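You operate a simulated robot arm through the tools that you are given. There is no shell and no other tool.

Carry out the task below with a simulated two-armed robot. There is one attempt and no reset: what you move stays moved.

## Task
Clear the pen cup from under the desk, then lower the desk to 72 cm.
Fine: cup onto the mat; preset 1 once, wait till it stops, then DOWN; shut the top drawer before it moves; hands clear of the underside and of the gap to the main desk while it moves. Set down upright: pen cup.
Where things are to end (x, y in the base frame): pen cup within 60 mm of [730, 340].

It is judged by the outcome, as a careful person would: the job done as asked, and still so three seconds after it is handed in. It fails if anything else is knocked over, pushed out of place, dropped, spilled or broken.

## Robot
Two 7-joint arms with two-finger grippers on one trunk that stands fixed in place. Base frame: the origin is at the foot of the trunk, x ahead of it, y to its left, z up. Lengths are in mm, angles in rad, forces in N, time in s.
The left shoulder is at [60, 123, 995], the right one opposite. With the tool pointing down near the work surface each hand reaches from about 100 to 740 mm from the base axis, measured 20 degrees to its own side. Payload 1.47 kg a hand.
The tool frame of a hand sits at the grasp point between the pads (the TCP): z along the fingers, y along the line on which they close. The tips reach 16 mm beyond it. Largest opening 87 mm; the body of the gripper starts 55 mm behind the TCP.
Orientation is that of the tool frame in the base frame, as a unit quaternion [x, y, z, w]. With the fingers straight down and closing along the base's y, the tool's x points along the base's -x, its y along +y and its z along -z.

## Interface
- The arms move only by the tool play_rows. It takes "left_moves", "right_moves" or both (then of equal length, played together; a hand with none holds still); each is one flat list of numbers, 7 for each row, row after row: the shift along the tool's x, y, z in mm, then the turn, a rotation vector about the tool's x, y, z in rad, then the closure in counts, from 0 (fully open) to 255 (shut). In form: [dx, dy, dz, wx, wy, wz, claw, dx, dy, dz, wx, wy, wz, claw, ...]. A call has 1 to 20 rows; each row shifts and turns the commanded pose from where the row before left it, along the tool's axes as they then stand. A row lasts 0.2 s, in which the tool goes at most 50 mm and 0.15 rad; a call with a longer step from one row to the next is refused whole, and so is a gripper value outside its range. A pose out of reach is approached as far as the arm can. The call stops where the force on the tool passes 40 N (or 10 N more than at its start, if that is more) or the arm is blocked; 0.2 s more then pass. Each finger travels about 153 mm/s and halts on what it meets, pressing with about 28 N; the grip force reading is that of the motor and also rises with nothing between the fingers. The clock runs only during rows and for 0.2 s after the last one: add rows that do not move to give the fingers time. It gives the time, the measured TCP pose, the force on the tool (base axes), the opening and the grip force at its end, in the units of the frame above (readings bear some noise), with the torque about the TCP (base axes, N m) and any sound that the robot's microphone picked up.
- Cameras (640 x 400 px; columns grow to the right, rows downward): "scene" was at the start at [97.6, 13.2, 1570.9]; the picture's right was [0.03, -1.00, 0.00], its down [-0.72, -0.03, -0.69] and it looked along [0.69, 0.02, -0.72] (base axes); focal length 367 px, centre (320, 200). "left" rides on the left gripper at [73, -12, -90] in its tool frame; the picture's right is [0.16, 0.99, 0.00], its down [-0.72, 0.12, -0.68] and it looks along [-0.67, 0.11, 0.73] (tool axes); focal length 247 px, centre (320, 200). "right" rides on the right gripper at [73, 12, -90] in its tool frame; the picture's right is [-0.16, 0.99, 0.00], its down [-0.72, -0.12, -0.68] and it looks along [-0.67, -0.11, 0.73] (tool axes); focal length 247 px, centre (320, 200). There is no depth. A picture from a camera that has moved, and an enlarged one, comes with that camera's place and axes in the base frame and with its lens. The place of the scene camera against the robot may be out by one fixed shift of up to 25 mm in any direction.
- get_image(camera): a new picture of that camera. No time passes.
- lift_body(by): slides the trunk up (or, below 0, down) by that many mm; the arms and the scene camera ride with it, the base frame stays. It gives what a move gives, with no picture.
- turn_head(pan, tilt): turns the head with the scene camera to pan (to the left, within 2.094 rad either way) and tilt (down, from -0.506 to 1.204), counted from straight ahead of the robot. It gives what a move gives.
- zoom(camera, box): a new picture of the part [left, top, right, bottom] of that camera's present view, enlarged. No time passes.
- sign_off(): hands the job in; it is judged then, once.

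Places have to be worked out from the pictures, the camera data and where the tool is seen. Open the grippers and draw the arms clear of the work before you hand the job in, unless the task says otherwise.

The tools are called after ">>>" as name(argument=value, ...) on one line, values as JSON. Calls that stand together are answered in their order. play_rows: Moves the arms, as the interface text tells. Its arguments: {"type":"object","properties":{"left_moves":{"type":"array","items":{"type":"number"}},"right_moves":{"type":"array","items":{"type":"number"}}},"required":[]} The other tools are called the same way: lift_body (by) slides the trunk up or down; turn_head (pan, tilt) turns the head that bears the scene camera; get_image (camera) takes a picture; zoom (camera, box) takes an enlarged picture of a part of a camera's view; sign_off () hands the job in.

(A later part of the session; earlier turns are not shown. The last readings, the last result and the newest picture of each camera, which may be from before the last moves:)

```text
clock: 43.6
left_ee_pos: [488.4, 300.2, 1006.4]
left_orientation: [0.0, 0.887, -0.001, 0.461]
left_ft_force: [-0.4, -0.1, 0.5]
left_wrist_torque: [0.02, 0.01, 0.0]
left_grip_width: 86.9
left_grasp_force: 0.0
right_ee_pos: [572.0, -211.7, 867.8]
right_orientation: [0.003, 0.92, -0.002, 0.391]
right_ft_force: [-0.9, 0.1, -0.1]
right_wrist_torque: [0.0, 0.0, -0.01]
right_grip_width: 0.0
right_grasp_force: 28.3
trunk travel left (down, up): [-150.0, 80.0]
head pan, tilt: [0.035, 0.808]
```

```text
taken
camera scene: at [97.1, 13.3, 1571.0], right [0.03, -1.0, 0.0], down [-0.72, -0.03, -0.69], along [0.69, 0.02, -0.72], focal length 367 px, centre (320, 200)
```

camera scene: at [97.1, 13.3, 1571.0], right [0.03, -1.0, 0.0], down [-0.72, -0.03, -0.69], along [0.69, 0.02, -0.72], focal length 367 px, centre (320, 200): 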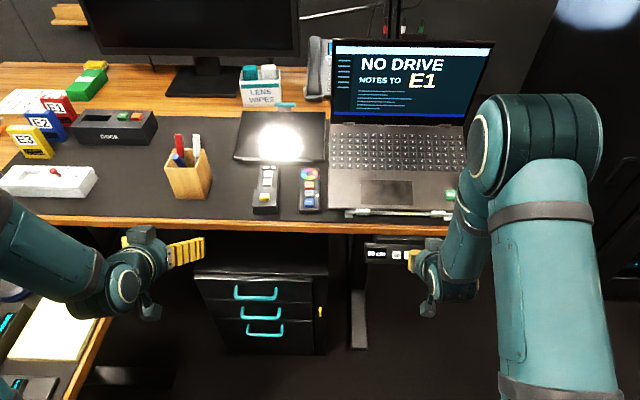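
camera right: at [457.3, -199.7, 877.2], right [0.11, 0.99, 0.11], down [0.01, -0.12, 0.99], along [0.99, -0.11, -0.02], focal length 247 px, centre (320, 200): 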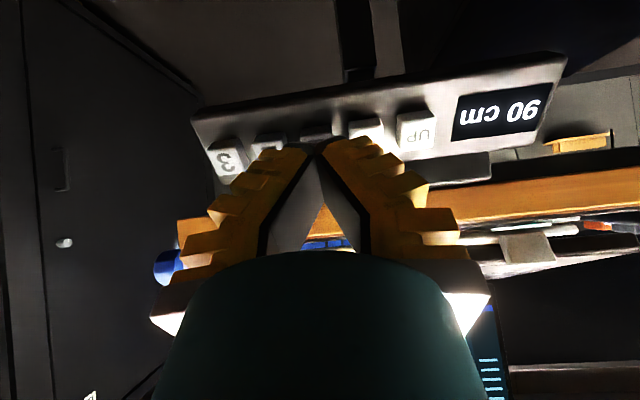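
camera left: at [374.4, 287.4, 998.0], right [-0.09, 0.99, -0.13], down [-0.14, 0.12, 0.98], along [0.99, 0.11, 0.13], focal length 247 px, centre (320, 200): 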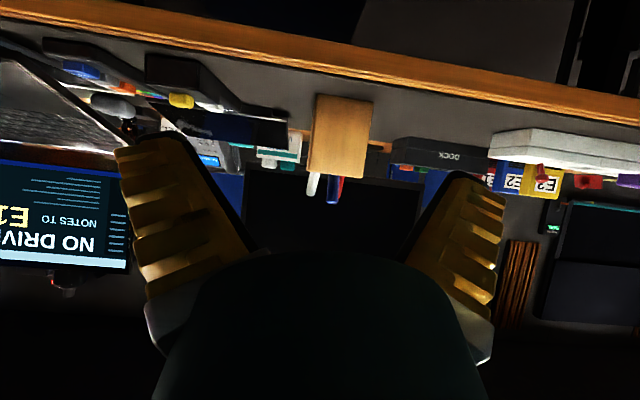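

No reach problem now. I zoom in to check the tip against button "1".

>>> zoom(camera="right", box=[180, 70, 460, 210])

>>> zoom(camera="scene", box=[340, 210, 480, 300])

```text
2.29 times, centred on (320, 140) of right
camera zoom: at [457.3, -199.7, 877.2], right [0.11, 0.99, 0.11], down [0.01, -0.12, 0.99], along [0.99, -0.11, -0.02], focal length 564 px, centre (320, 337)
```

zoom: 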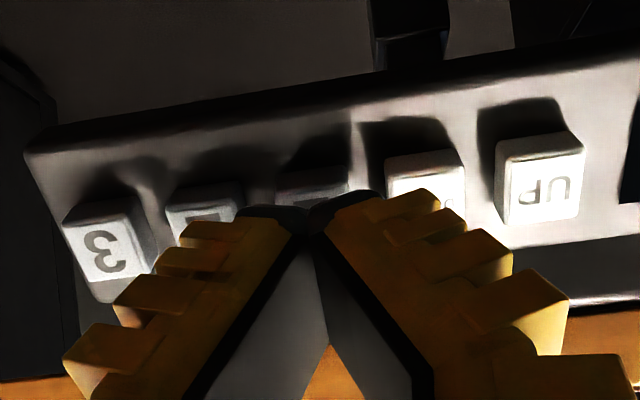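

```text
4.44 times, centred on (410, 255) of scene
camera zoom: at [97.1, 13.3, 1571.0], right [0.03, -1.0, 0.0], down [-0.72, -0.03, -0.69], along [0.69, 0.02, -0.72], focal length 1630 px, centre (-80, -44)
```

zoom: 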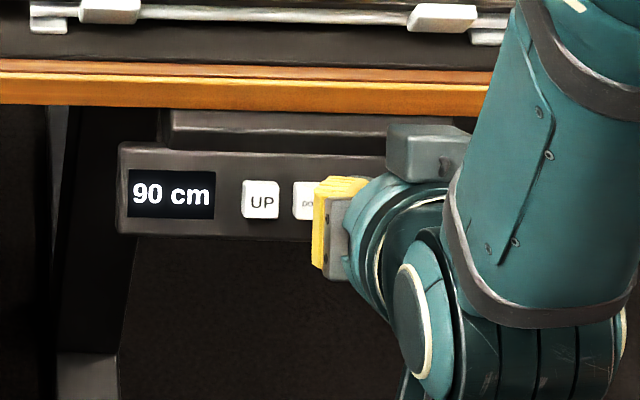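

The tip is about 1.3 mm left of button "1"'s centre and ~14 mm short, with ~4 mm side margin to the neighbours. I correct sideways and close to about 4 mm short.

>>> play_rows(right_moves=[0.3, -1.3, 10, 0, 0, 0, 255, 0, 0, 0, 0, 0, 0, 255])

>>> zoom(camera="right", box=[180, 70, 460, 210])

```text
clock: 44.2
left_ee_pos: [489.3, 299.5, 1006.2]
left_orientation: [0.0, 0.887, 0.0, 0.462]
left_ft_force: [1.2, -0.1, 0.1]
left_wrist_torque: [0.0, -0.03, 0.02]
left_grip_width: 86.9
left_grasp_force: 0.2
right_ee_pos: [578.9, -214.5, 860.7]
right_orientation: [0.0, 0.92, 0.0, 0.392]
right_ft_force: [-0.8, -0.1, 0.7]
right_wrist_torque: [0.02, 0.0, 0.0]
right_grip_width: 0.0
right_grasp_force: 28.3
trunk travel left (down, up): [-150.0, 80.0]
head pan, tilt: [0.035, 0.808]
```

```text
2.29 times, centred on (320, 140) of right
camera zoom: at [464.3, -201.3, 870.8], right [0.11, 0.99, 0.11], down [0.01, -0.12, 0.99], along [0.99, -0.11, -0.02], focal length 564 px, centre (320, 337)
```

zoom: 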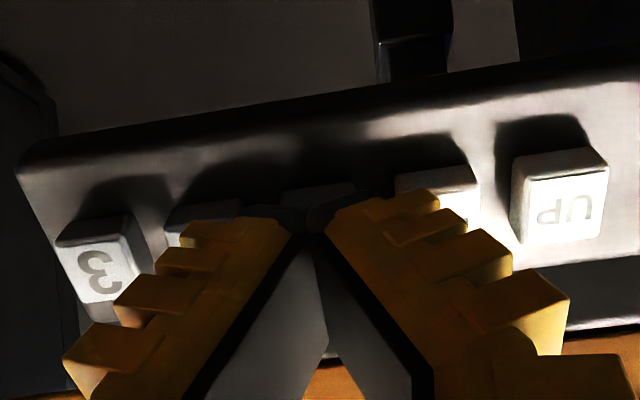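

Alignment is now centred to within a fraction of a millimetre. I close the last few millimetres and watch for contact.

>>> play_rows(right_moves=[0, 0, 3, 0, 0, 0, 255, 0, 0, 1.5, 0, 0, 0, 255])

>>> zoom(camera="scene", box=[340, 210, 480, 300])

```text
clock: 44.8
left_ee_pos: [488.4, 300.4, 1005.5]
left_orientation: [0.001, 0.887, 0.0, 0.462]
left_ft_force: [0.1, 0.6, 0.2]
left_wrist_torque: [0.03, -0.04, 0.03]
left_grip_width: 86.8
left_grasp_force: 0.1
right_ee_pos: [582.0, -214.1, 858.6]
right_orientation: [0.0, 0.92, 0.0, 0.391]
right_ft_force: [-0.5, -1.5, 0.3]
right_wrist_torque: [-0.01, 0.02, 0.0]
right_grip_width: 0.2
right_grasp_force: 27.8
trunk travel left (down, up): [-150.0, 80.0]
head pan, tilt: [0.035, 0.808]
```

```text
4.44 times, centred on (410, 255) of scene
camera zoom: at [97.6, 13.1, 1570.9], right [0.03, -1.0, 0.0], down [-0.72, -0.03, -0.69], along [0.69, 0.02, -0.72], focal length 1630 px, centre (-80, -44)
```

zoom: 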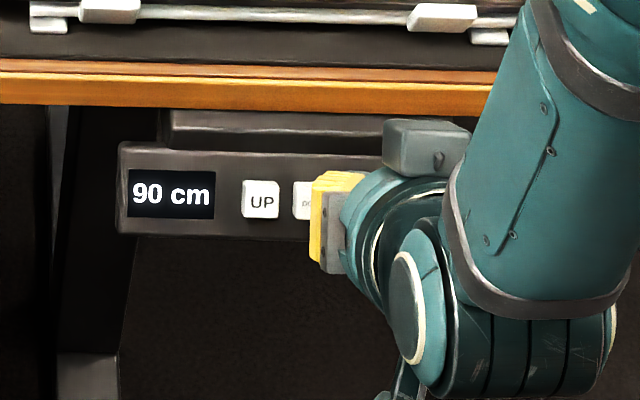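

No contact yet. I step in another 1.5 mm.

>>> play_rows(right_moves=[0, 0, 1.5, 0, 0, 0, 255])

```text
clock: 45.2
left_ee_pos: [487.2, 300.6, 1005.4]
left_orientation: [0.001, 0.887, -0.001, 0.462]
left_ft_force: [-0.4, 0.4, -0.2]
left_wrist_torque: [0.01, 0.0, 0.01]
left_grip_width: 86.9
left_grasp_force: 0.1
right_ee_pos: [583.6, -213.2, 857.1]
right_orientation: [0.0, 0.92, 0.0, 0.391]
right_ft_force: [-0.4, -0.2, -0.3]
right_wrist_torque: [0.03, 0.0, -0.01]
right_grip_width: 0.0
right_grasp_force: 27.8
trunk travel left (down, up): [-150.0, 80.0]
head pan, tilt: [0.035, 0.808]
```

Still free. Another 1.5 mm.

>>> play_rows(right_moves=[0, 0, 1.5, 0, 0, 0, 255])

>>> zoom(camera="right", box=[180, 70, 460, 210])

```text
clock: 45.6
left_ee_pos: [488.3, 300.5, 1006.7]
left_orientation: [0.0, 0.887, 0.0, 0.462]
left_ft_force: [0.1, 0.2, -0.1]
left_wrist_torque: [-0.04, -0.01, -0.01]
left_grip_width: 87.0
left_grasp_force: 0.1
right_ee_pos: [585.2, -213.6, 856.3]
right_orientation: [0.001, 0.92, 0.0, 0.391]
right_ft_force: [-0.7, -0.5, 1.0]
right_wrist_torque: [-0.01, -0.04, -0.01]
right_grip_width: 6.0
right_grasp_force: 28.2
trunk travel left (down, up): [-150.0, 80.0]
head pan, tilt: [0.035, 0.808]
```

```text
2.29 times, centred on (320, 140) of right
camera zoom: at [470.3, -200.5, 865.6], right [0.11, 0.99, 0.11], down [0.01, -0.12, 0.99], along [0.99, -0.11, -0.02], focal length 564 px, centre (320, 337)
```

zoom: 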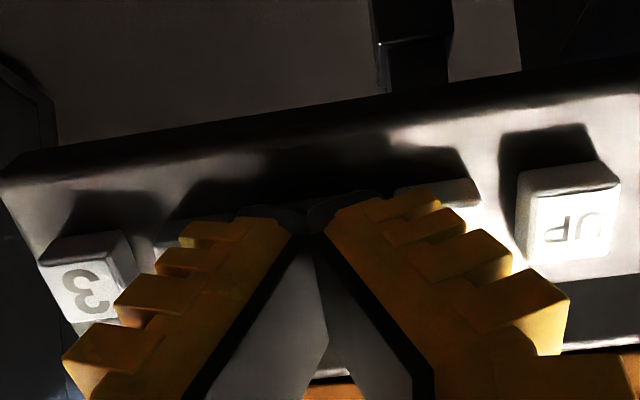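

The fingers just report first contact. I press 2.5 mm further and retract immediately in the same call.

>>> play_rows(right_moves=[0, 0, 2.5, 0, 0, 0, 255, 0, 0, -15, 0, 0, 0, 255, 0, 0, -45, 0, 0, 0, 255])

>>> get_image(camera="right")

>>> zoom(camera="scene", box=[340, 210, 480, 300])

```text
clock: 46.4
left_ee_pos: [487.2, 300.6, 1005.9]
left_orientation: [0.001, 0.887, -0.001, 0.462]
left_ft_force: [-0.7, -0.2, 0.5]
left_wrist_torque: [0.04, 0.0, -0.02]
left_grip_width: 87.0
left_grasp_force: 0.0
right_ee_pos: [543.9, -213.1, 897.7]
right_orientation: [0.0, 0.92, 0.0, 0.392]
right_ft_force: [-1.7, 0.4, 0.3]
right_wrist_torque: [0.02, -0.01, -0.05]
right_grip_width: 0.0
right_grasp_force: 27.8
trunk travel left (down, up): [-150.0, 80.0]
head pan, tilt: [0.035, 0.808]
heard: click
```

```text
taken
camera right: at [428.5, -200.8, 906.2], right [0.11, 0.99, 0.11], down [0.01, -0.12, 0.99], along [0.99, -0.11, -0.02], focal length 247 px, centre (320, 200)
```

right: 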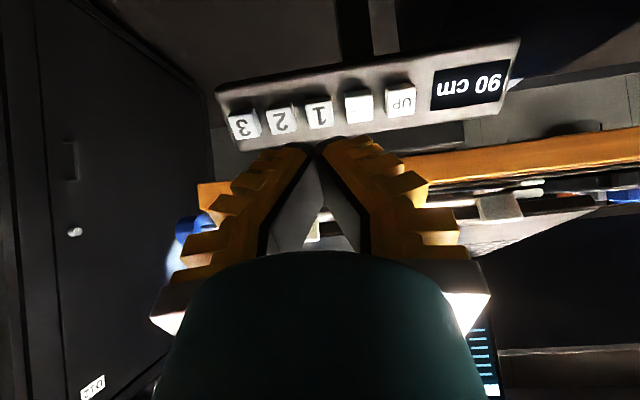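

```text
4.44 times, centred on (410, 255) of scene
camera zoom: at [96.2, 13.2, 1571.1], right [0.03, -1.0, 0.0], down [-0.72, -0.03, -0.69], along [0.69, 0.02, -0.72], focal length 1630 px, centre (-80, -44)
```

zoom: 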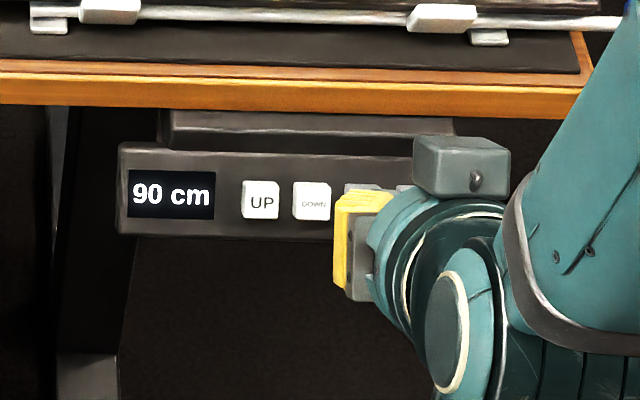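

A click was heard. I back away further and wait, watching the display.

>>> play_rows(right_moves=[0, 0, -30, 0, 0, 0, 255, 0, 0, 0, 0, 0, 0, 255, 0, 0, 0, 0, 0, 0, 255])

>>> get_image(camera="scene")

>>> get_image(camera="right")

```text
clock: 47.2
left_ee_pos: [488.5, 300.7, 1005.5]
left_orientation: [0.001, 0.887, 0.0, 0.462]
left_ft_force: [-0.1, 0.1, -0.5]
left_wrist_torque: [-0.03, -0.01, -0.01]
left_grip_width: 87.1
left_grasp_force: 0.0
right_ee_pos: [520.5, -213.2, 917.8]
right_orientation: [0.0, 0.92, 0.001, 0.391]
right_ft_force: [0.2, 0.0, -0.5]
right_wrist_torque: [0.0, 0.01, 0.02]
right_grip_width: 0.0
right_grasp_force: 27.7
trunk travel left (down, up): [-150.0, 80.0]
head pan, tilt: [0.035, 0.808]
```

```text
taken
camera scene: at [96.5, 13.2, 1571.0], right [0.03, -1.0, 0.0], down [-0.72, -0.03, -0.69], along [0.69, 0.02, -0.72], focal length 367 px, centre (320, 200)
```

scene: 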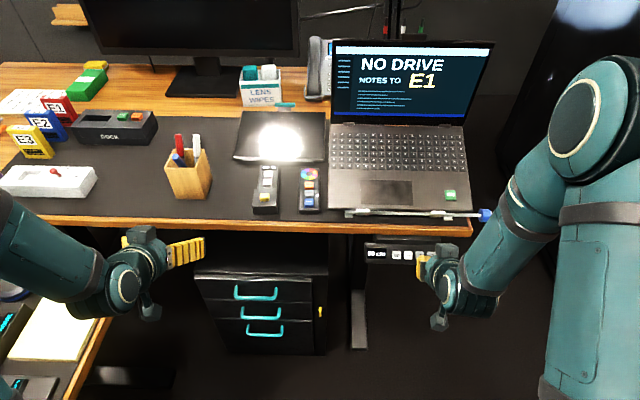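

```text
taken
camera right: at [406.5, -200.7, 927.0], right [0.11, 0.99, 0.11], down [0.01, -0.12, 0.99], along [0.99, -0.11, -0.02], focal length 247 px, centre (320, 200)
```

right: 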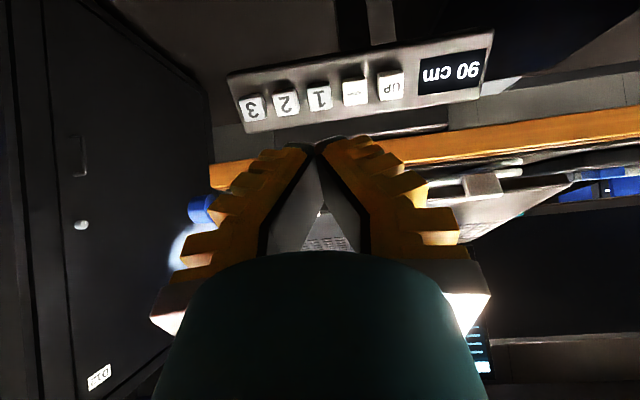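

The display still reads 90 cm. I wait a couple more seconds to see whether it starts.

>>> play_rows(right_moves=[0, 0, 0, 0, 0, 0, 255, 0, 0, 0, 0, 0, 0, 255, 0, 0, 0, 0, 0, 0, 255, 0, 0, 0, 0, 0, 0, 255, 0, 0, 0, 0, 0, 0, 255, 0, 0, 0, 0, 0, 0, 255, 0, 0, 0, 0, 0, 0, 255, 0, 0, 0, 0, 0, 0, 255])

>>> get_image(camera="right")

>>> zoom(camera="scene", box=[340, 210, 480, 300])

```text
clock: 49.0
left_ee_pos: [488.5, 301.1, 1006.2]
left_orientation: [0.0, 0.887, 0.001, 0.462]
left_ft_force: [0.0, -0.6, 0.6]
left_wrist_torque: [-0.01, 0.0, -0.02]
left_grip_width: 87.2
left_grasp_force: 0.0
right_ee_pos: [521.9, -214.1, 916.6]
right_orientation: [0.0, 0.92, 0.0, 0.391]
right_ft_force: [-1.0, 0.4, -0.2]
right_wrist_torque: [-0.04, 0.0, -0.03]
right_grip_width: 0.2
right_grasp_force: 28.0
trunk travel left (down, up): [-150.0, 80.0]
head pan, tilt: [0.035, 0.808]
```

```text
taken
camera right: at [407.2, -200.8, 926.6], right [0.11, 0.99, 0.11], down [0.01, -0.12, 0.99], along [0.99, -0.11, -0.02], focal length 247 px, centre (320, 200)
```

right: 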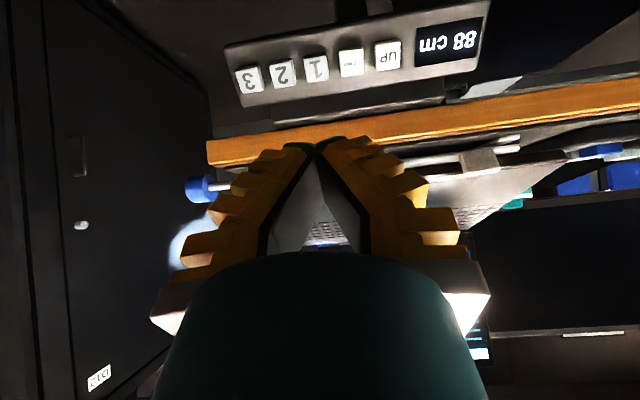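

```text
4.44 times, centred on (410, 255) of scene
camera zoom: at [97.6, 13.2, 1570.9], right [0.03, -1.0, 0.0], down [-0.72, -0.03, -0.69], along [0.69, 0.02, -0.72], focal length 1630 px, centre (-80, -44)
```

zoom: 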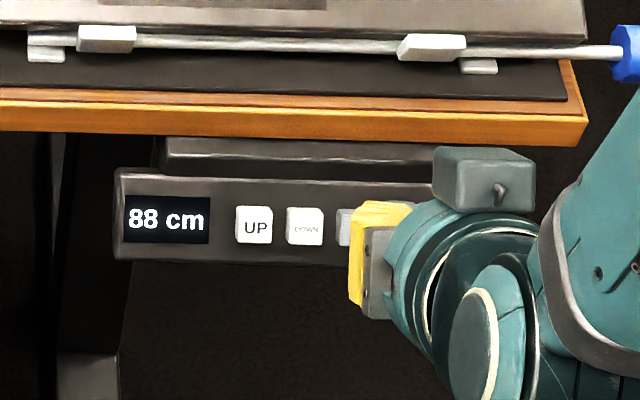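

The desk is now descending (88 cm) and both hands are well in front of it. I wait and monitor.

>>> play_rows(right_moves=[0, 0, 0, 0, 0, 0, 255, 0, 0, 0, 0, 0, 0, 255, 0, 0, 0, 0, 0, 0, 255, 0, 0, 0, 0, 0, 0, 255, 0, 0, 0, 0, 0, 0, 255, 0, 0, 0, 0, 0, 0, 255, 0, 0, 0, 0, 0, 0, 255, 0, 0, 0, 0, 0, 0, 255, 0, 0, 0, 0, 0, 0, 255, 0, 0, 0, 0, 0, 0, 255, 0, 0, 0, 0, 0, 0, 255, 0, 0, 0, 0, 0, 0, 255, 0, 0, 0, 0, 0, 0, 255, 0, 0, 0, 0, 0, 0, 255, 0, 0, 0, 0, 0, 0, 255])

>>> get_image(camera="scene")

>>> zoom(camera="scene", box=[340, 220, 480, 320])

```text
clock: 52.2
left_ee_pos: [489.1, 298.9, 1006.0]
left_orientation: [0.0, 0.887, 0.0, 0.462]
left_ft_force: [0.2, -0.2, -0.1]
left_wrist_torque: [-0.01, 0.02, 0.0]
left_grip_width: 87.2
left_grasp_force: 0.1
right_ee_pos: [522.5, -213.2, 918.8]
right_orientation: [0.0, 0.92, 0.0, 0.392]
right_ft_force: [0.3, -0.5, 0.2]
right_wrist_torque: [0.0, 0.01, -0.03]
right_grip_width: 0.3
right_grasp_force: 27.9
trunk travel left (down, up): [-150.0, 80.0]
head pan, tilt: [0.035, 0.808]
```

```text
taken
camera scene: at [97.6, 13.2, 1570.9], right [0.03, -1.0, 0.0], down [-0.72, -0.03, -0.69], along [0.69, 0.02, -0.72], focal length 367 px, centre (320, 200)
```

scene: 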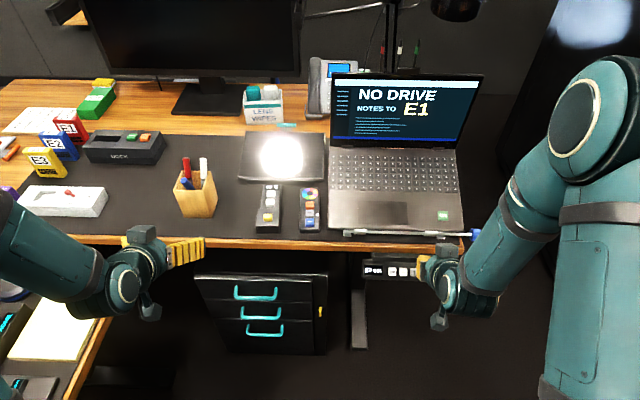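

```text
4.00 times, centred on (410, 270) of scene
camera zoom: at [97.6, 13.2, 1570.9], right [0.03, -1.0, 0.0], down [-0.72, -0.03, -0.69], along [0.69, 0.02, -0.72], focal length 1467 px, centre (-40, -80)
```

zoom: 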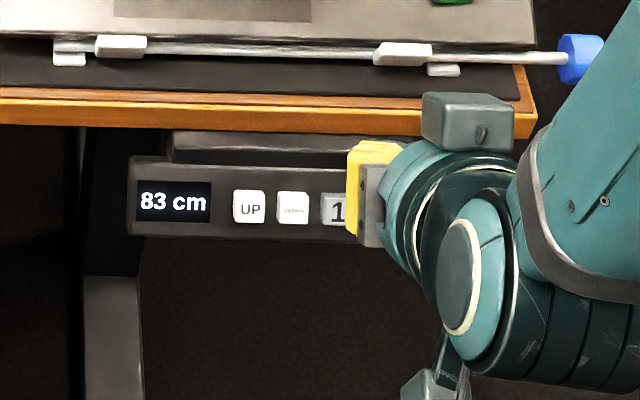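

83 cm and falling steadily at about 1.6 cm/s; the cup and everything on the mat ride down undisturbed. I keep waiting.

>>> play_rows(right_moves=[0, 0, 0, 0, 0, 0, 255, 0, 0, 0, 0, 0, 0, 255, 0, 0, 0, 0, 0, 0, 255, 0, 0, 0, 0, 0, 0, 255, 0, 0, 0, 0, 0, 0, 255, 0, 0, 0, 0, 0, 0, 255, 0, 0, 0, 0, 0, 0, 255, 0, 0, 0, 0, 0, 0, 255, 0, 0, 0, 0, 0, 0, 255, 0, 0, 0, 0, 0, 0, 255, 0, 0, 0, 0, 0, 0, 255, 0, 0, 0, 0, 0, 0, 255, 0, 0, 0, 0, 0, 0, 255, 0, 0, 0, 0, 0, 0, 255, 0, 0, 0, 0, 0, 0, 255])

>>> get_image(camera="scene")

>>> zoom(camera="scene", box=[340, 220, 480, 320])

```text
clock: 55.4
left_ee_pos: [487.4, 299.5, 1006.3]
left_orientation: [0.0, 0.887, 0.0, 0.461]
left_ft_force: [0.9, 0.3, 0.3]
left_wrist_torque: [0.05, 0.01, 0.0]
left_grip_width: 87.1
left_grasp_force: 0.0
right_ee_pos: [521.3, -212.8, 917.1]
right_orientation: [0.0, 0.92, 0.0, 0.392]
right_ft_force: [0.3, 0.2, 0.1]
right_wrist_torque: [0.02, 0.02, -0.01]
right_grip_width: 0.0
right_grasp_force: 28.1
trunk travel left (down, up): [-150.0, 80.0]
head pan, tilt: [0.035, 0.808]
```

```text
taken
camera scene: at [97.6, 13.2, 1570.9], right [0.03, -1.0, 0.0], down [-0.72, -0.03, -0.69], along [0.69, 0.02, -0.72], focal length 367 px, centre (320, 200)
```

scene: 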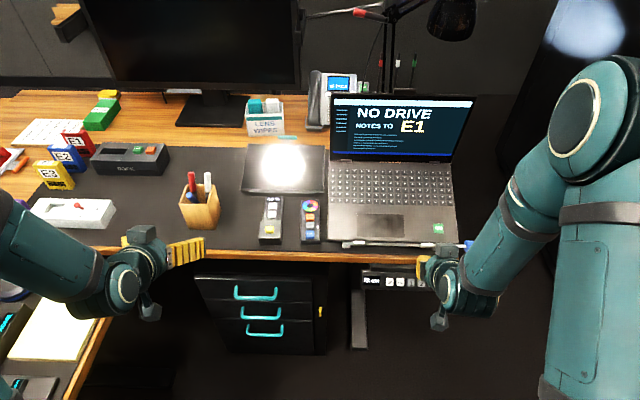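

```text
4.00 times, centred on (410, 270) of scene
camera zoom: at [97.6, 13.2, 1570.9], right [0.03, -1.0, 0.0], down [-0.72, -0.03, -0.69], along [0.69, 0.02, -0.72], focal length 1467 px, centre (-40, -80)
```

zoom: 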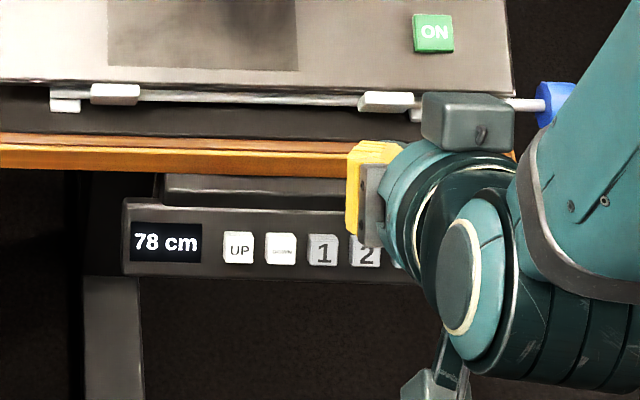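

78 cm now; still moving. I keep waiting for it to stop.

>>> play_rows(right_moves=[0, 0, 0, 0, 0, 0, 255, 0, 0, 0, 0, 0, 0, 255, 0, 0, 0, 0, 0, 0, 255, 0, 0, 0, 0, 0, 0, 255, 0, 0, 0, 0, 0, 0, 255, 0, 0, 0, 0, 0, 0, 255, 0, 0, 0, 0, 0, 0, 255, 0, 0, 0, 0, 0, 0, 255, 0, 0, 0, 0, 0, 0, 255, 0, 0, 0, 0, 0, 0, 255])

>>> zoom(camera="scene", box=[340, 230, 480, 330])

```text
clock: 57.6
left_ee_pos: [488.6, 300.9, 1005.9]
left_orientation: [0.0, 0.887, 0.0, 0.461]
left_ft_force: [-0.4, 0.6, -0.5]
left_wrist_torque: [0.01, 0.03, 0.05]
left_grip_width: 87.0
left_grasp_force: 0.1
right_ee_pos: [520.6, -213.1, 916.7]
right_orientation: [0.0, 0.92, 0.0, 0.392]
right_ft_force: [0.2, -0.2, 0.2]
right_wrist_torque: [-0.01, -0.02, -0.02]
right_grip_width: 0.0
right_grasp_force: 28.4
trunk travel left (down, up): [-150.0, 80.0]
head pan, tilt: [0.035, 0.808]
```

```text
4.00 times, centred on (410, 280) of scene
camera zoom: at [97.6, 13.2, 1570.9], right [0.03, -1.0, 0.0], down [-0.72, -0.03, -0.69], along [0.69, 0.02, -0.72], focal length 1467 px, centre (-40, -120)
```

zoom: 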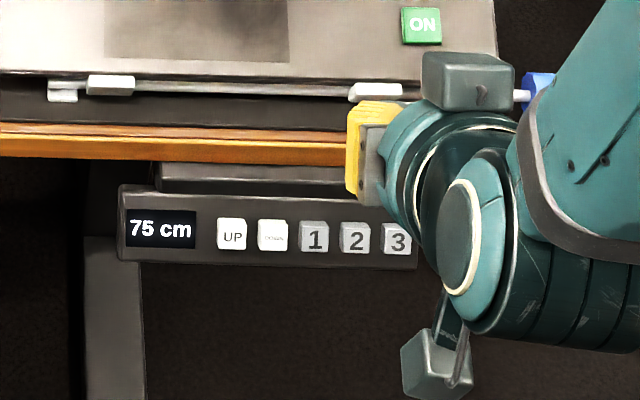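

75 cm. I wait more to see whether it has stopped there.

>>> play_rows(right_moves=[0, 0, 0, 0, 0, 0, 255, 0, 0, 0, 0, 0, 0, 255, 0, 0, 0, 0, 0, 0, 255, 0, 0, 0, 0, 0, 0, 255, 0, 0, 0, 0, 0, 0, 255, 0, 0, 0, 0, 0, 0, 255, 0, 0, 0, 0, 0, 0, 255, 0, 0, 0, 0, 0, 0, 255])

>>> zoom(camera="scene", box=[340, 230, 480, 330])

>>> get_image(camera="scene")

>>> get_image(camera="right")

```text
clock: 59.4
left_ee_pos: [488.3, 300.4, 1006.2]
left_orientation: [0.0, 0.887, 0.0, 0.461]
left_ft_force: [-0.9, 0.6, -0.3]
left_wrist_torque: [0.04, -0.01, -0.05]
left_grip_width: 86.9
left_grasp_force: 0.0
right_ee_pos: [522.7, -213.9, 916.9]
right_orientation: [0.0, 0.92, 0.0, 0.392]
right_ft_force: [0.7, -0.2, 0.5]
right_wrist_torque: [0.01, -0.04, -0.02]
right_grip_width: 0.0
right_grasp_force: 27.8
trunk travel left (down, up): [-150.0, 80.0]
head pan, tilt: [0.035, 0.808]
```

```text
4.00 times, centred on (410, 280) of scene
camera zoom: at [97.6, 13.2, 1570.9], right [0.03, -1.0, 0.0], down [-0.72, -0.03, -0.69], along [0.69, 0.02, -0.72], focal length 1467 px, centre (-40, -120)
```

zoom: 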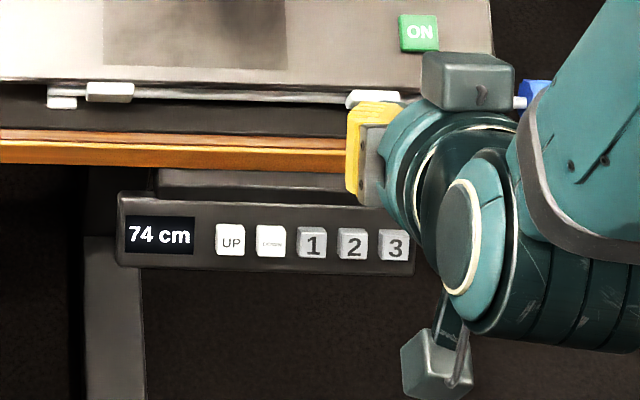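

```text
taken
camera scene: at [97.6, 13.2, 1570.9], right [0.03, -1.0, 0.0], down [-0.72, -0.03, -0.69], along [0.69, 0.02, -0.72], focal length 367 px, centre (320, 200)
```

scene: 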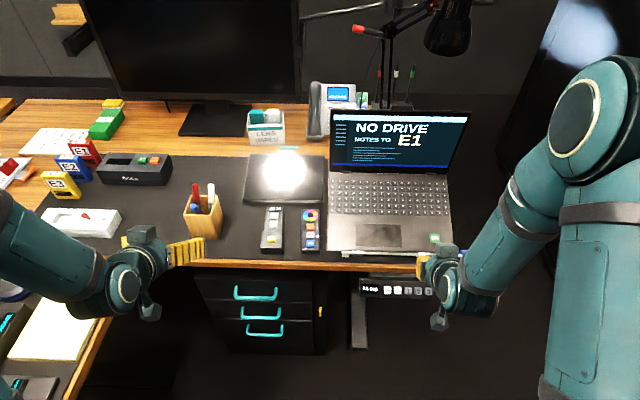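

```text
taken
camera right: at [407.2, -200.8, 926.6], right [0.11, 0.99, 0.11], down [0.01, -0.12, 0.99], along [0.99, -0.11, -0.02], focal length 247 px, centre (320, 200)
```

right: 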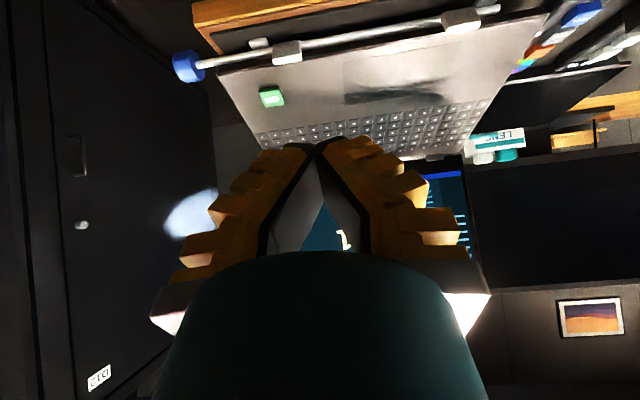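

It reads 74 cm, slower than before, so it has probably stopped. I wait again to confirm.

>>> play_rows(right_moves=[0, 0, 0, 0, 0, 0, 255, 0, 0, 0, 0, 0, 0, 255, 0, 0, 0, 0, 0, 0, 255, 0, 0, 0, 0, 0, 0, 255, 0, 0, 0, 0, 0, 0, 255, 0, 0, 0, 0, 0, 0, 255, 0, 0, 0, 0, 0, 0, 255, 0, 0, 0, 0, 0, 0, 255, 0, 0, 0, 0, 0, 0, 255, 0, 0, 0, 0, 0, 0, 255])

>>> zoom(camera="scene", box=[340, 230, 480, 330])

```text
clock: 61.6
left_ee_pos: [488.1, 300.7, 1005.5]
left_orientation: [0.0, 0.887, 0.0, 0.462]
left_ft_force: [0.2, 0.6, 0.5]
left_wrist_torque: [0.04, 0.02, 0.02]
left_grip_width: 87.1
left_grasp_force: 0.1
right_ee_pos: [521.1, -213.0, 916.7]
right_orientation: [0.0, 0.92, 0.0, 0.392]
right_ft_force: [0.0, 0.5, 0.5]
right_wrist_torque: [0.02, 0.0, 0.01]
right_grip_width: 0.4
right_grasp_force: 28.5
trunk travel left (down, up): [-150.0, 80.0]
head pan, tilt: [0.035, 0.808]
```

```text
4.00 times, centred on (410, 280) of scene
camera zoom: at [97.6, 13.2, 1570.9], right [0.03, -1.0, 0.0], down [-0.72, -0.03, -0.69], along [0.69, 0.02, -0.72], focal length 1467 px, centre (-40, -120)
```

zoom: 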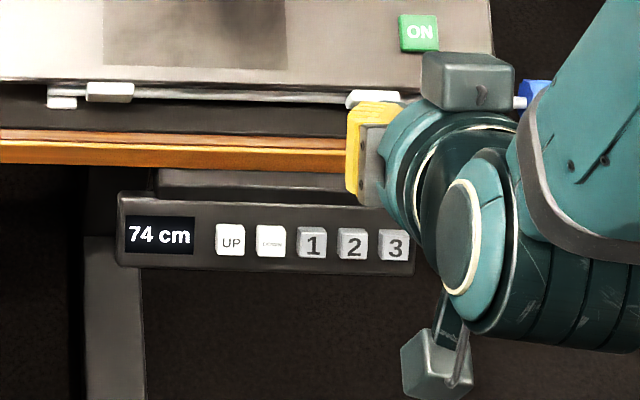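

The desk has stopped at 74 cm, so the buttons are now near z≈686. I bring the right hand down in front of the DOWN button (y≈−185.5), 100 mm out.

>>> play_rows(right_moves=[28.9, 6.9, 24.1, 0, 0, 0, 255, 28.9, 6.9, 24.1, 0, 0, 0, 255, 28.9, 6.9, 24.1, 0, 0, 0, 255, 28.9, 6.9, 24.1, 0, 0, 0, 255, 0, 0, 0, 0, 0, 0, 255])

>>> get_image(camera="right")

>>> get_image(camera="scene")

```text
clock: 62.8
left_ee_pos: [488.2, 301.2, 1006.5]
left_orientation: [-0.001, 0.887, 0.001, 0.462]
left_ft_force: [0.5, -0.9, -0.3]
left_wrist_torque: [0.01, 0.02, -0.01]
left_grip_width: 87.0
left_grasp_force: 0.0
right_ee_pos: [511.5, -183.3, 767.2]
right_orientation: [0.0, 0.92, 0.0, 0.392]
right_ft_force: [0.0, -0.9, 0.5]
right_wrist_torque: [-0.02, -0.02, 0.0]
right_grip_width: 0.1
right_grasp_force: 28.5
trunk travel left (down, up): [-150.0, 80.0]
head pan, tilt: [0.035, 0.808]
```

```text
taken
camera right: at [397.6, -170.8, 775.8], right [0.11, 0.99, 0.11], down [0.01, -0.12, 0.99], along [0.99, -0.11, -0.02], focal length 247 px, centre (320, 200)
```

right: 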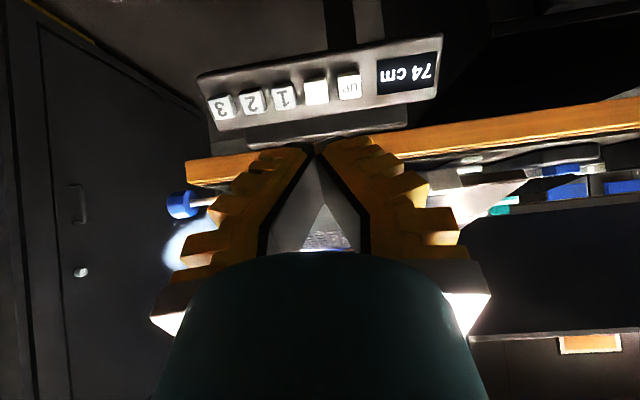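

```text
taken
camera scene: at [97.3, 13.3, 1571.0], right [0.03, -1.0, 0.0], down [-0.72, -0.03, -0.69], along [0.69, 0.02, -0.72], focal length 367 px, centre (320, 200)
```

scene: 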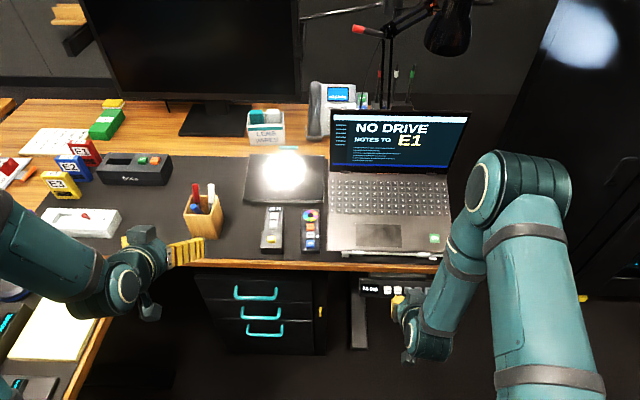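

Good posture. I zoom in to locate DOWN precisely relative to the tip.

>>> zoom(camera="right", box=[190, 20, 470, 160])

```text
2.29 times, centred on (330, 90) of right
camera zoom: at [397.6, -170.8, 775.8], right [0.11, 0.99, 0.11], down [0.01, -0.12, 0.99], along [0.99, -0.11, -0.02], focal length 564 px, centre (297, 451)
```

zoom: 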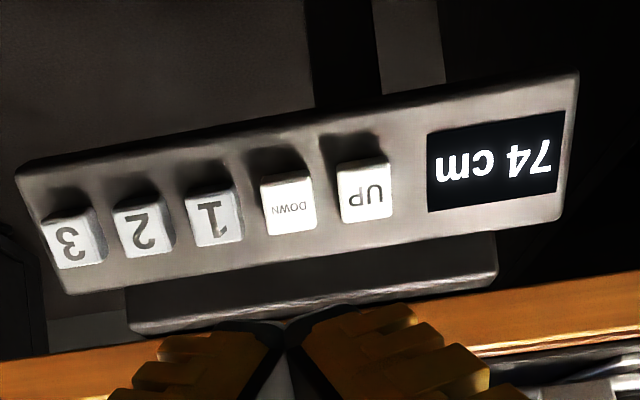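

DOWN is at about (593.5, −185, 686), 2 mm right of the tip line. I correct and advance to about 12 mm short.

>>> play_rows(right_moves=[0.8, -1, 30, 0, 0, 0, 255, 0.8, -1, 30, 0, 0, 0, 255, 0, 0, 30, 0, 0, 0, 255, 0, 0, 0, 0, 0, 0, 255])

>>> zoom(camera="right", box=[180, 70, 460, 210])

>>> get_image(camera="scene")

```text
clock: 63.8
left_ee_pos: [488.4, 299.9, 1006.4]
left_orientation: [0.0, 0.887, 0.0, 0.461]
left_ft_force: [-0.1, -0.2, -0.2]
left_wrist_torque: [-0.01, 0.01, 0.02]
left_grip_width: 87.2
left_grasp_force: 0.1
right_ee_pos: [573.8, -187.5, 702.4]
right_orientation: [0.0, 0.92, -0.001, 0.391]
right_ft_force: [0.3, 0.1, -0.3]
right_wrist_torque: [0.0, 0.01, -0.02]
right_grip_width: 0.0
right_grasp_force: 28.0
trunk travel left (down, up): [-150.0, 80.0]
head pan, tilt: [0.035, 0.808]
```

```text
2.29 times, centred on (320, 140) of right
camera zoom: at [460.0, -174.7, 712.3], right [0.11, 0.99, 0.11], down [0.01, -0.12, 0.99], along [0.99, -0.11, -0.02], focal length 564 px, centre (320, 337)
```

zoom: 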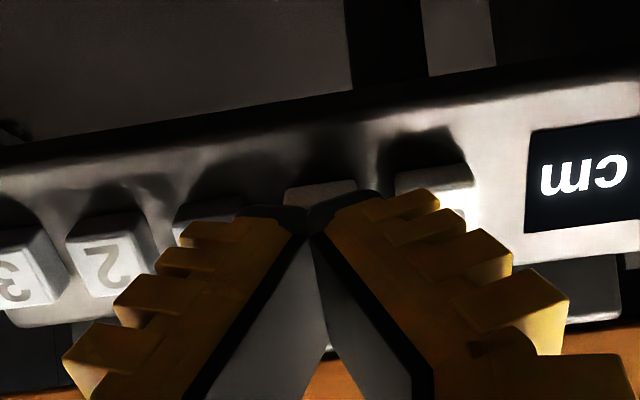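

```text
taken
camera scene: at [97.3, 13.3, 1571.0], right [0.03, -1.0, 0.0], down [-0.72, -0.03, -0.69], along [0.69, 0.02, -0.72], focal length 367 px, centre (320, 200)
```

scene: 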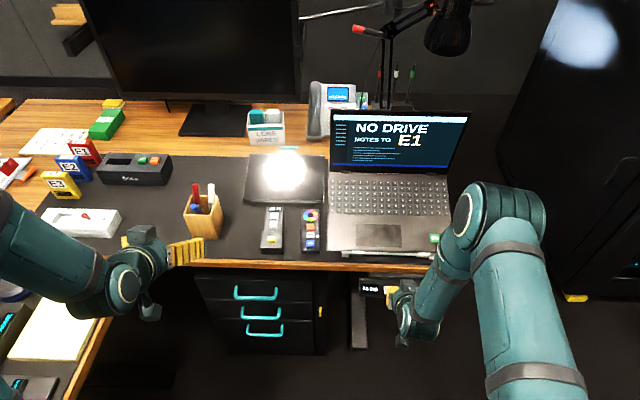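

DOWN is centred on the tip. I close in to just short of contact.

>>> play_rows(right_moves=[0, 0, 7, 0, 0, 0, 255, 0, 0, 3.5, 0, 0, 0, 255])

>>> zoom(camera="right", box=[180, 70, 460, 210])

```text
clock: 64.4
left_ee_pos: [489.2, 300.2, 1005.6]
left_orientation: [0.0, 0.887, 0.0, 0.462]
left_ft_force: [-0.3, 0.8, -0.1]
left_wrist_torque: [-0.03, -0.01, -0.02]
left_grip_width: 87.0
left_grasp_force: 0.1
right_ee_pos: [582.2, -188.1, 695.7]
right_orientation: [0.0, 0.92, 0.0, 0.391]
right_ft_force: [-0.3, 0.0, 0.1]
right_wrist_torque: [-0.05, 0.01, -0.01]
right_grip_width: 0.0
right_grasp_force: 28.5
trunk travel left (down, up): [-150.0, 80.0]
head pan, tilt: [0.035, 0.808]
```

```text
2.29 times, centred on (320, 140) of right
camera zoom: at [467.6, -175.2, 705.3], right [0.11, 0.99, 0.11], down [0.01, -0.12, 0.99], along [0.99, -0.11, -0.02], focal length 564 px, centre (320, 337)
```

zoom: 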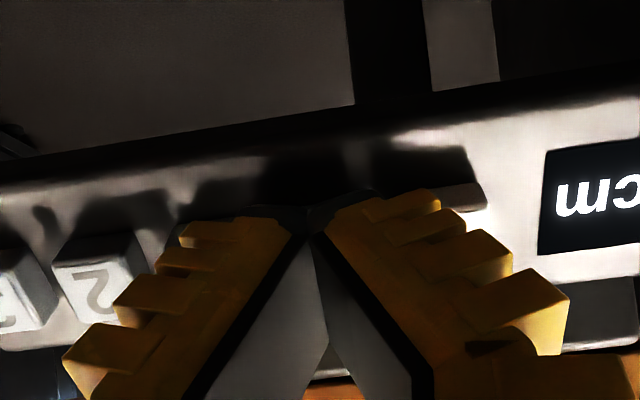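

The tip is ~1.5 mm right of DOWN's centre; I correct that and move in 1.5 mm.

>>> play_rows(right_moves=[0, 1.5, 0, 0, 0, 0, 255, 0, 0, 1.5, 0, 0, 0, 255])

```text
clock: 65.0
left_ee_pos: [488.0, 300.1, 1006.0]
left_orientation: [0.0, 0.887, 0.0, 0.461]
left_ft_force: [0.6, -0.2, 0.4]
left_wrist_torque: [0.0, 0.0, 0.01]
left_grip_width: 86.9
left_grasp_force: 0.0
right_ee_pos: [583.1, -187.3, 695.6]
right_orientation: [0.0, 0.92, 0.0, 0.392]
right_ft_force: [-1.3, 1.0, -0.3]
right_wrist_torque: [0.0, -0.03, 0.0]
right_grip_width: 5.9
right_grasp_force: 28.0
trunk travel left (down, up): [-150.0, 80.0]
head pan, tilt: [0.035, 0.808]
```

Contact again (finger spread 5.9). Before pressing I check the view for sideways margin to the neighbouring buttons.

>>> zoom(camera="right", box=[200, 80, 440, 200])

>>> zoom(camera="scene", box=[350, 250, 470, 330])

```text
2.67 times, centred on (320, 140) of right
camera zoom: at [468.6, -174.0, 704.5], right [0.11, 0.99, 0.11], down [0.01, -0.12, 0.99], along [0.99, -0.11, -0.02], focal length 659 px, centre (320, 360)
```

zoom: 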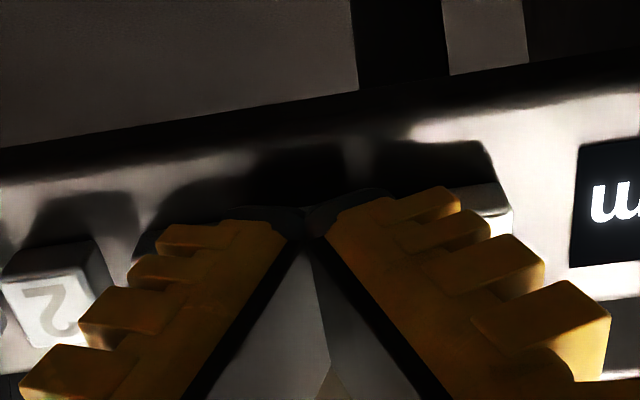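

```text
5.00 times, centred on (410, 290) of scene
camera zoom: at [97.4, 13.2, 1571.0], right [0.03, -1.0, 0.0], down [-0.72, -0.03, -0.69], along [0.69, 0.02, -0.72], focal length 1834 px, centre (-130, -250)
```

zoom: 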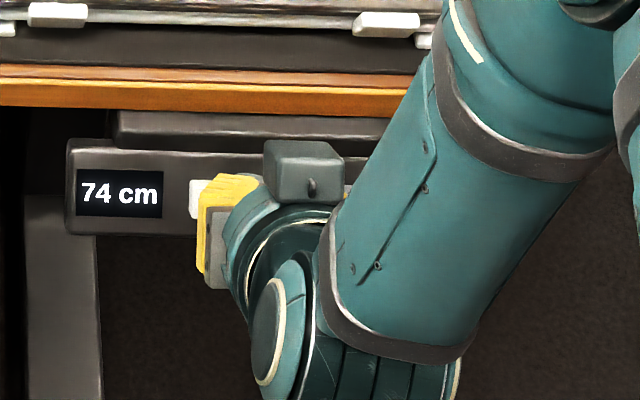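

The tip is centred on DOWN to within about a millimetre. I press 2.5 mm and retract right away, then wait.

>>> play_rows(right_moves=[0, 0, 2.5, 0, 0, 0, 255, 0, 0, -15, 0, 0, 0, 255, 0, 0, -45, 0, 0, 0, 255, 0, 0, -30, 0, 0, 0, 255])

>>> get_image(camera="right")

```text
clock: 66.0
left_ee_pos: [487.7, 300.0, 1005.3]
left_orientation: [-0.001, 0.887, 0.001, 0.462]
left_ft_force: [0.2, -0.2, 0.4]
left_wrist_torque: [0.01, 0.02, 0.02]
left_grip_width: 87.0
left_grasp_force: 0.0
right_ee_pos: [521.6, -184.7, 756.6]
right_orientation: [-0.001, 0.92, 0.001, 0.392]
right_ft_force: [-0.4, -0.1, 0.0]
right_wrist_torque: [0.01, -0.01, 0.01]
right_grip_width: 0.0
right_grasp_force: 28.3
trunk travel left (down, up): [-150.0, 80.0]
head pan, tilt: [0.035, 0.808]
heard: click
```

```text
taken
camera right: at [406.9, -172.4, 765.4], right [0.11, 0.99, 0.11], down [0.01, -0.12, 0.99], along [0.99, -0.11, -0.02], focal length 247 px, centre (320, 200)
```

right: 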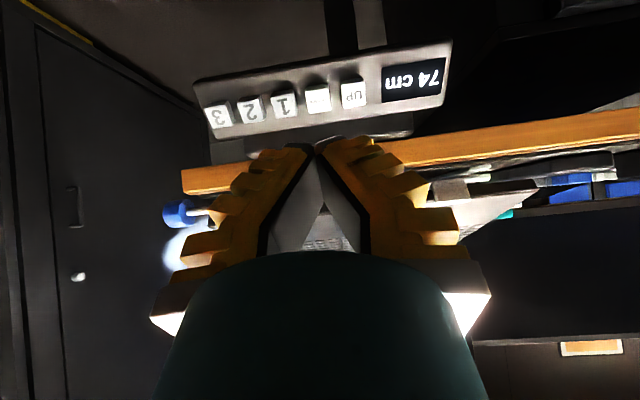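

A click was heard. Hand is 90 mm clear; I wait about 3 s to see what one DOWN press does.

>>> play_rows(right_moves=[0, 0, 0, 0, 0, 0, 255, 0, 0, 0, 0, 0, 0, 255, 0, 0, 0, 0, 0, 0, 255, 0, 0, 0, 0, 0, 0, 255, 0, 0, 0, 0, 0, 0, 255, 0, 0, 0, 0, 0, 0, 255, 0, 0, 0, 0, 0, 0, 255, 0, 0, 0, 0, 0, 0, 255])

>>> zoom(camera="right", box=[190, 20, 470, 160])

>>> zoom(camera="scene", box=[340, 250, 480, 330])

```text
clock: 67.8
left_ee_pos: [488.1, 301.3, 1005.6]
left_orientation: [0.0, 0.887, 0.0, 0.461]
left_ft_force: [1.0, -0.3, 0.1]
left_wrist_torque: [-0.02, -0.03, -0.03]
left_grip_width: 87.1
left_grasp_force: 0.0
right_ee_pos: [521.3, -185.0, 755.9]
right_orientation: [0.0, 0.92, 0.0, 0.392]
right_ft_force: [-0.9, -0.3, 0.6]
right_wrist_torque: [0.01, 0.02, 0.01]
right_grip_width: 0.4
right_grasp_force: 27.8
trunk travel left (down, up): [-150.0, 80.0]
head pan, tilt: [0.035, 0.808]
```

```text
2.29 times, centred on (330, 90) of right
camera zoom: at [407.4, -172.5, 765.1], right [0.11, 0.99, 0.11], down [0.01, -0.12, 0.99], along [0.99, -0.11, -0.02], focal length 564 px, centre (297, 451)
```

zoom: 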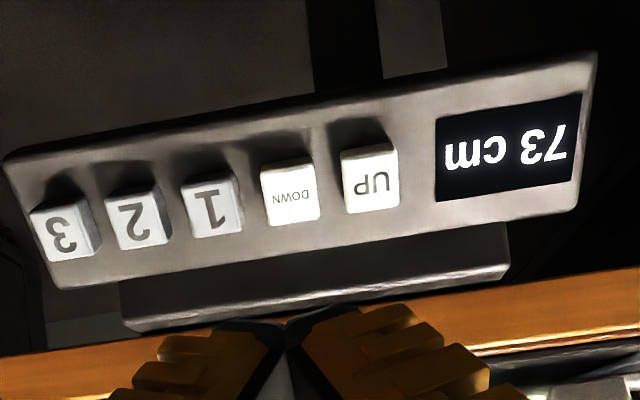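

```text
4.57 times, centred on (410, 290) of scene
camera zoom: at [97.6, 13.2, 1570.9], right [0.03, -1.0, 0.0], down [-0.72, -0.03, -0.69], along [0.69, 0.02, -0.72], focal length 1677 px, centre (-91, -211)
```

zoom: 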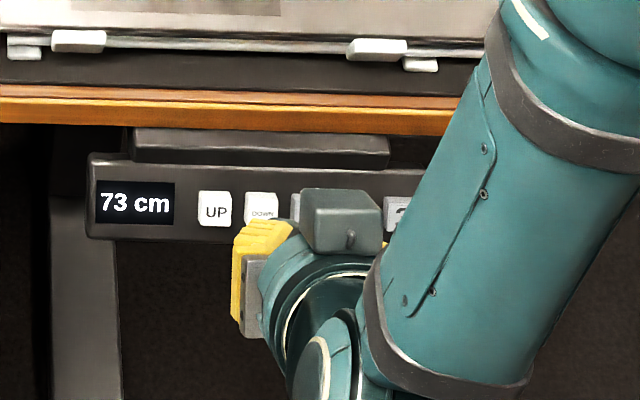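

It shows 73 cm. I wait a bit more to learn whether it stops there (1 cm per press) before any further press.

>>> play_rows(right_moves=[0, 0, 0, 0, 0, 0, 255, 0, 0, 0, 0, 0, 0, 255, 0, 0, 0, 0, 0, 0, 255, 0, 0, 0, 0, 0, 0, 255, 0, 0, 0, 0, 0, 0, 255, 0, 0, 0, 0, 0, 0, 255, 0, 0, 0, 0, 0, 0, 255, 0, 0, 0, 0, 0, 0, 255, 0, 0, 0, 0, 0, 0, 255, 0, 0, 0, 0, 0, 0, 255])

>>> zoom(camera="right", box=[190, 20, 470, 160])

```text
clock: 70.0
left_ee_pos: [488.4, 299.7, 1006.5]
left_orientation: [0.001, 0.887, -0.001, 0.462]
left_ft_force: [0.6, 0.3, -0.3]
left_wrist_torque: [0.02, -0.02, 0.0]
left_grip_width: 87.1
left_grasp_force: 0.1
right_ee_pos: [521.8, -185.6, 755.2]
right_orientation: [-0.001, 0.92, 0.0, 0.392]
right_ft_force: [-0.8, -0.1, 1.1]
right_wrist_torque: [0.0, -0.01, 0.02]
right_grip_width: 0.0
right_grasp_force: 28.6
trunk travel left (down, up): [-150.0, 80.0]
head pan, tilt: [0.035, 0.808]
```

```text
2.29 times, centred on (330, 90) of right
camera zoom: at [407.4, -172.5, 765.1], right [0.11, 0.99, 0.11], down [0.01, -0.12, 0.99], along [0.99, -0.11, -0.02], focal length 564 px, centre (297, 451)
```

zoom: 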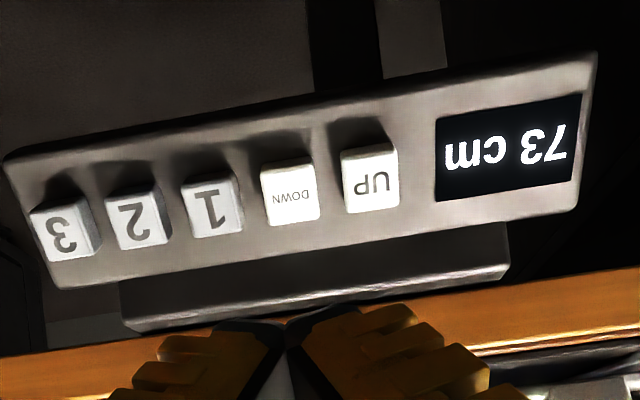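

It holds at 73 cm: one press is 1 cm, so exactly one more DOWN press is needed. The panel is 10 mm lower now; I shift accordingly and approach again.

>>> play_rows(right_moves=[3.7, -0.4, 28, 0, 0, 0, 255, 3.7, -0.3, 28, 0, 0, 0, 255, 0, 0, 26, 0, 0, 0, 255, 0, 0, 0, 0, 0, 0, 255])

>>> zoom(camera="right", box=[180, 70, 460, 210])

```text
clock: 71.0
left_ee_pos: [488.9, 300.0, 1006.2]
left_orientation: [0.001, 0.887, -0.001, 0.461]
left_ft_force: [0.6, 0.7, 0.5]
left_wrist_torque: [-0.02, -0.04, 0.02]
left_grip_width: 86.9
left_grasp_force: 0.1
right_ee_pos: [575.7, -186.3, 695.2]
right_orientation: [0.0, 0.92, 0.0, 0.391]
right_ft_force: [-0.6, -0.7, 0.1]
right_wrist_torque: [0.03, 0.03, 0.0]
right_grip_width: 0.0
right_grasp_force: 28.6
trunk travel left (down, up): [-150.0, 80.0]
head pan, tilt: [0.035, 0.808]
```

```text
2.29 times, centred on (320, 140) of right
camera zoom: at [461.0, -173.8, 704.6], right [0.11, 0.99, 0.11], down [0.01, -0.12, 0.99], along [0.99, -0.11, -0.02], focal length 564 px, centre (320, 337)
```

zoom: 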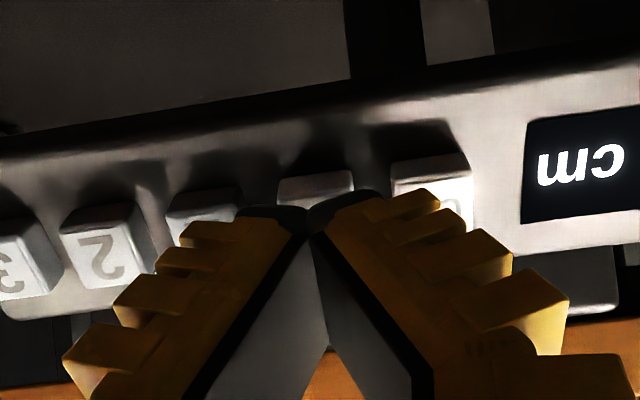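

Well centred on DOWN. I close the remaining distance to contact.

>>> play_rows(right_moves=[0, 0, 7.5, 0, 0, 0, 255, 0, 0, 3, 0, 0, 0, 255])

```text
clock: 71.6
left_ee_pos: [488.0, 299.5, 1005.4]
left_orientation: [0.0, 0.887, 0.0, 0.462]
left_ft_force: [-0.2, -0.7, 0.4]
left_wrist_torque: [0.04, -0.03, 0.01]
left_grip_width: 87.1
left_grasp_force: 0.0
right_ee_pos: [582.4, -186.8, 686.6]
right_orientation: [0.001, 0.92, -0.001, 0.391]
right_ft_force: [0.9, 0.6, 0.3]
right_wrist_torque: [0.01, 0.02, -0.01]
right_grip_width: 0.0
right_grasp_force: 28.3
trunk travel left (down, up): [-150.0, 80.0]
head pan, tilt: [0.035, 0.808]
```

No contact yet and no click; I step 1.5 mm more.

>>> play_rows(right_moves=[0, 0, 1.5, 0, 0, 0, 255])

```text
clock: 72.0
left_ee_pos: [487.6, 300.8, 1006.9]
left_orientation: [0.0, 0.887, 0.0, 0.462]
left_ft_force: [-0.7, 0.4, -0.6]
left_wrist_torque: [0.0, 0.02, -0.03]
left_grip_width: 87.1
left_grasp_force: 0.0
right_ee_pos: [583.9, -186.9, 685.8]
right_orientation: [-0.001, 0.92, 0.0, 0.391]
right_ft_force: [-0.2, 0.6, 0.2]
right_wrist_torque: [0.04, -0.04, -0.02]
right_grip_width: 5.9
right_grasp_force: 28.1
trunk travel left (down, up): [-150.0, 80.0]
head pan, tilt: [0.035, 0.808]
```

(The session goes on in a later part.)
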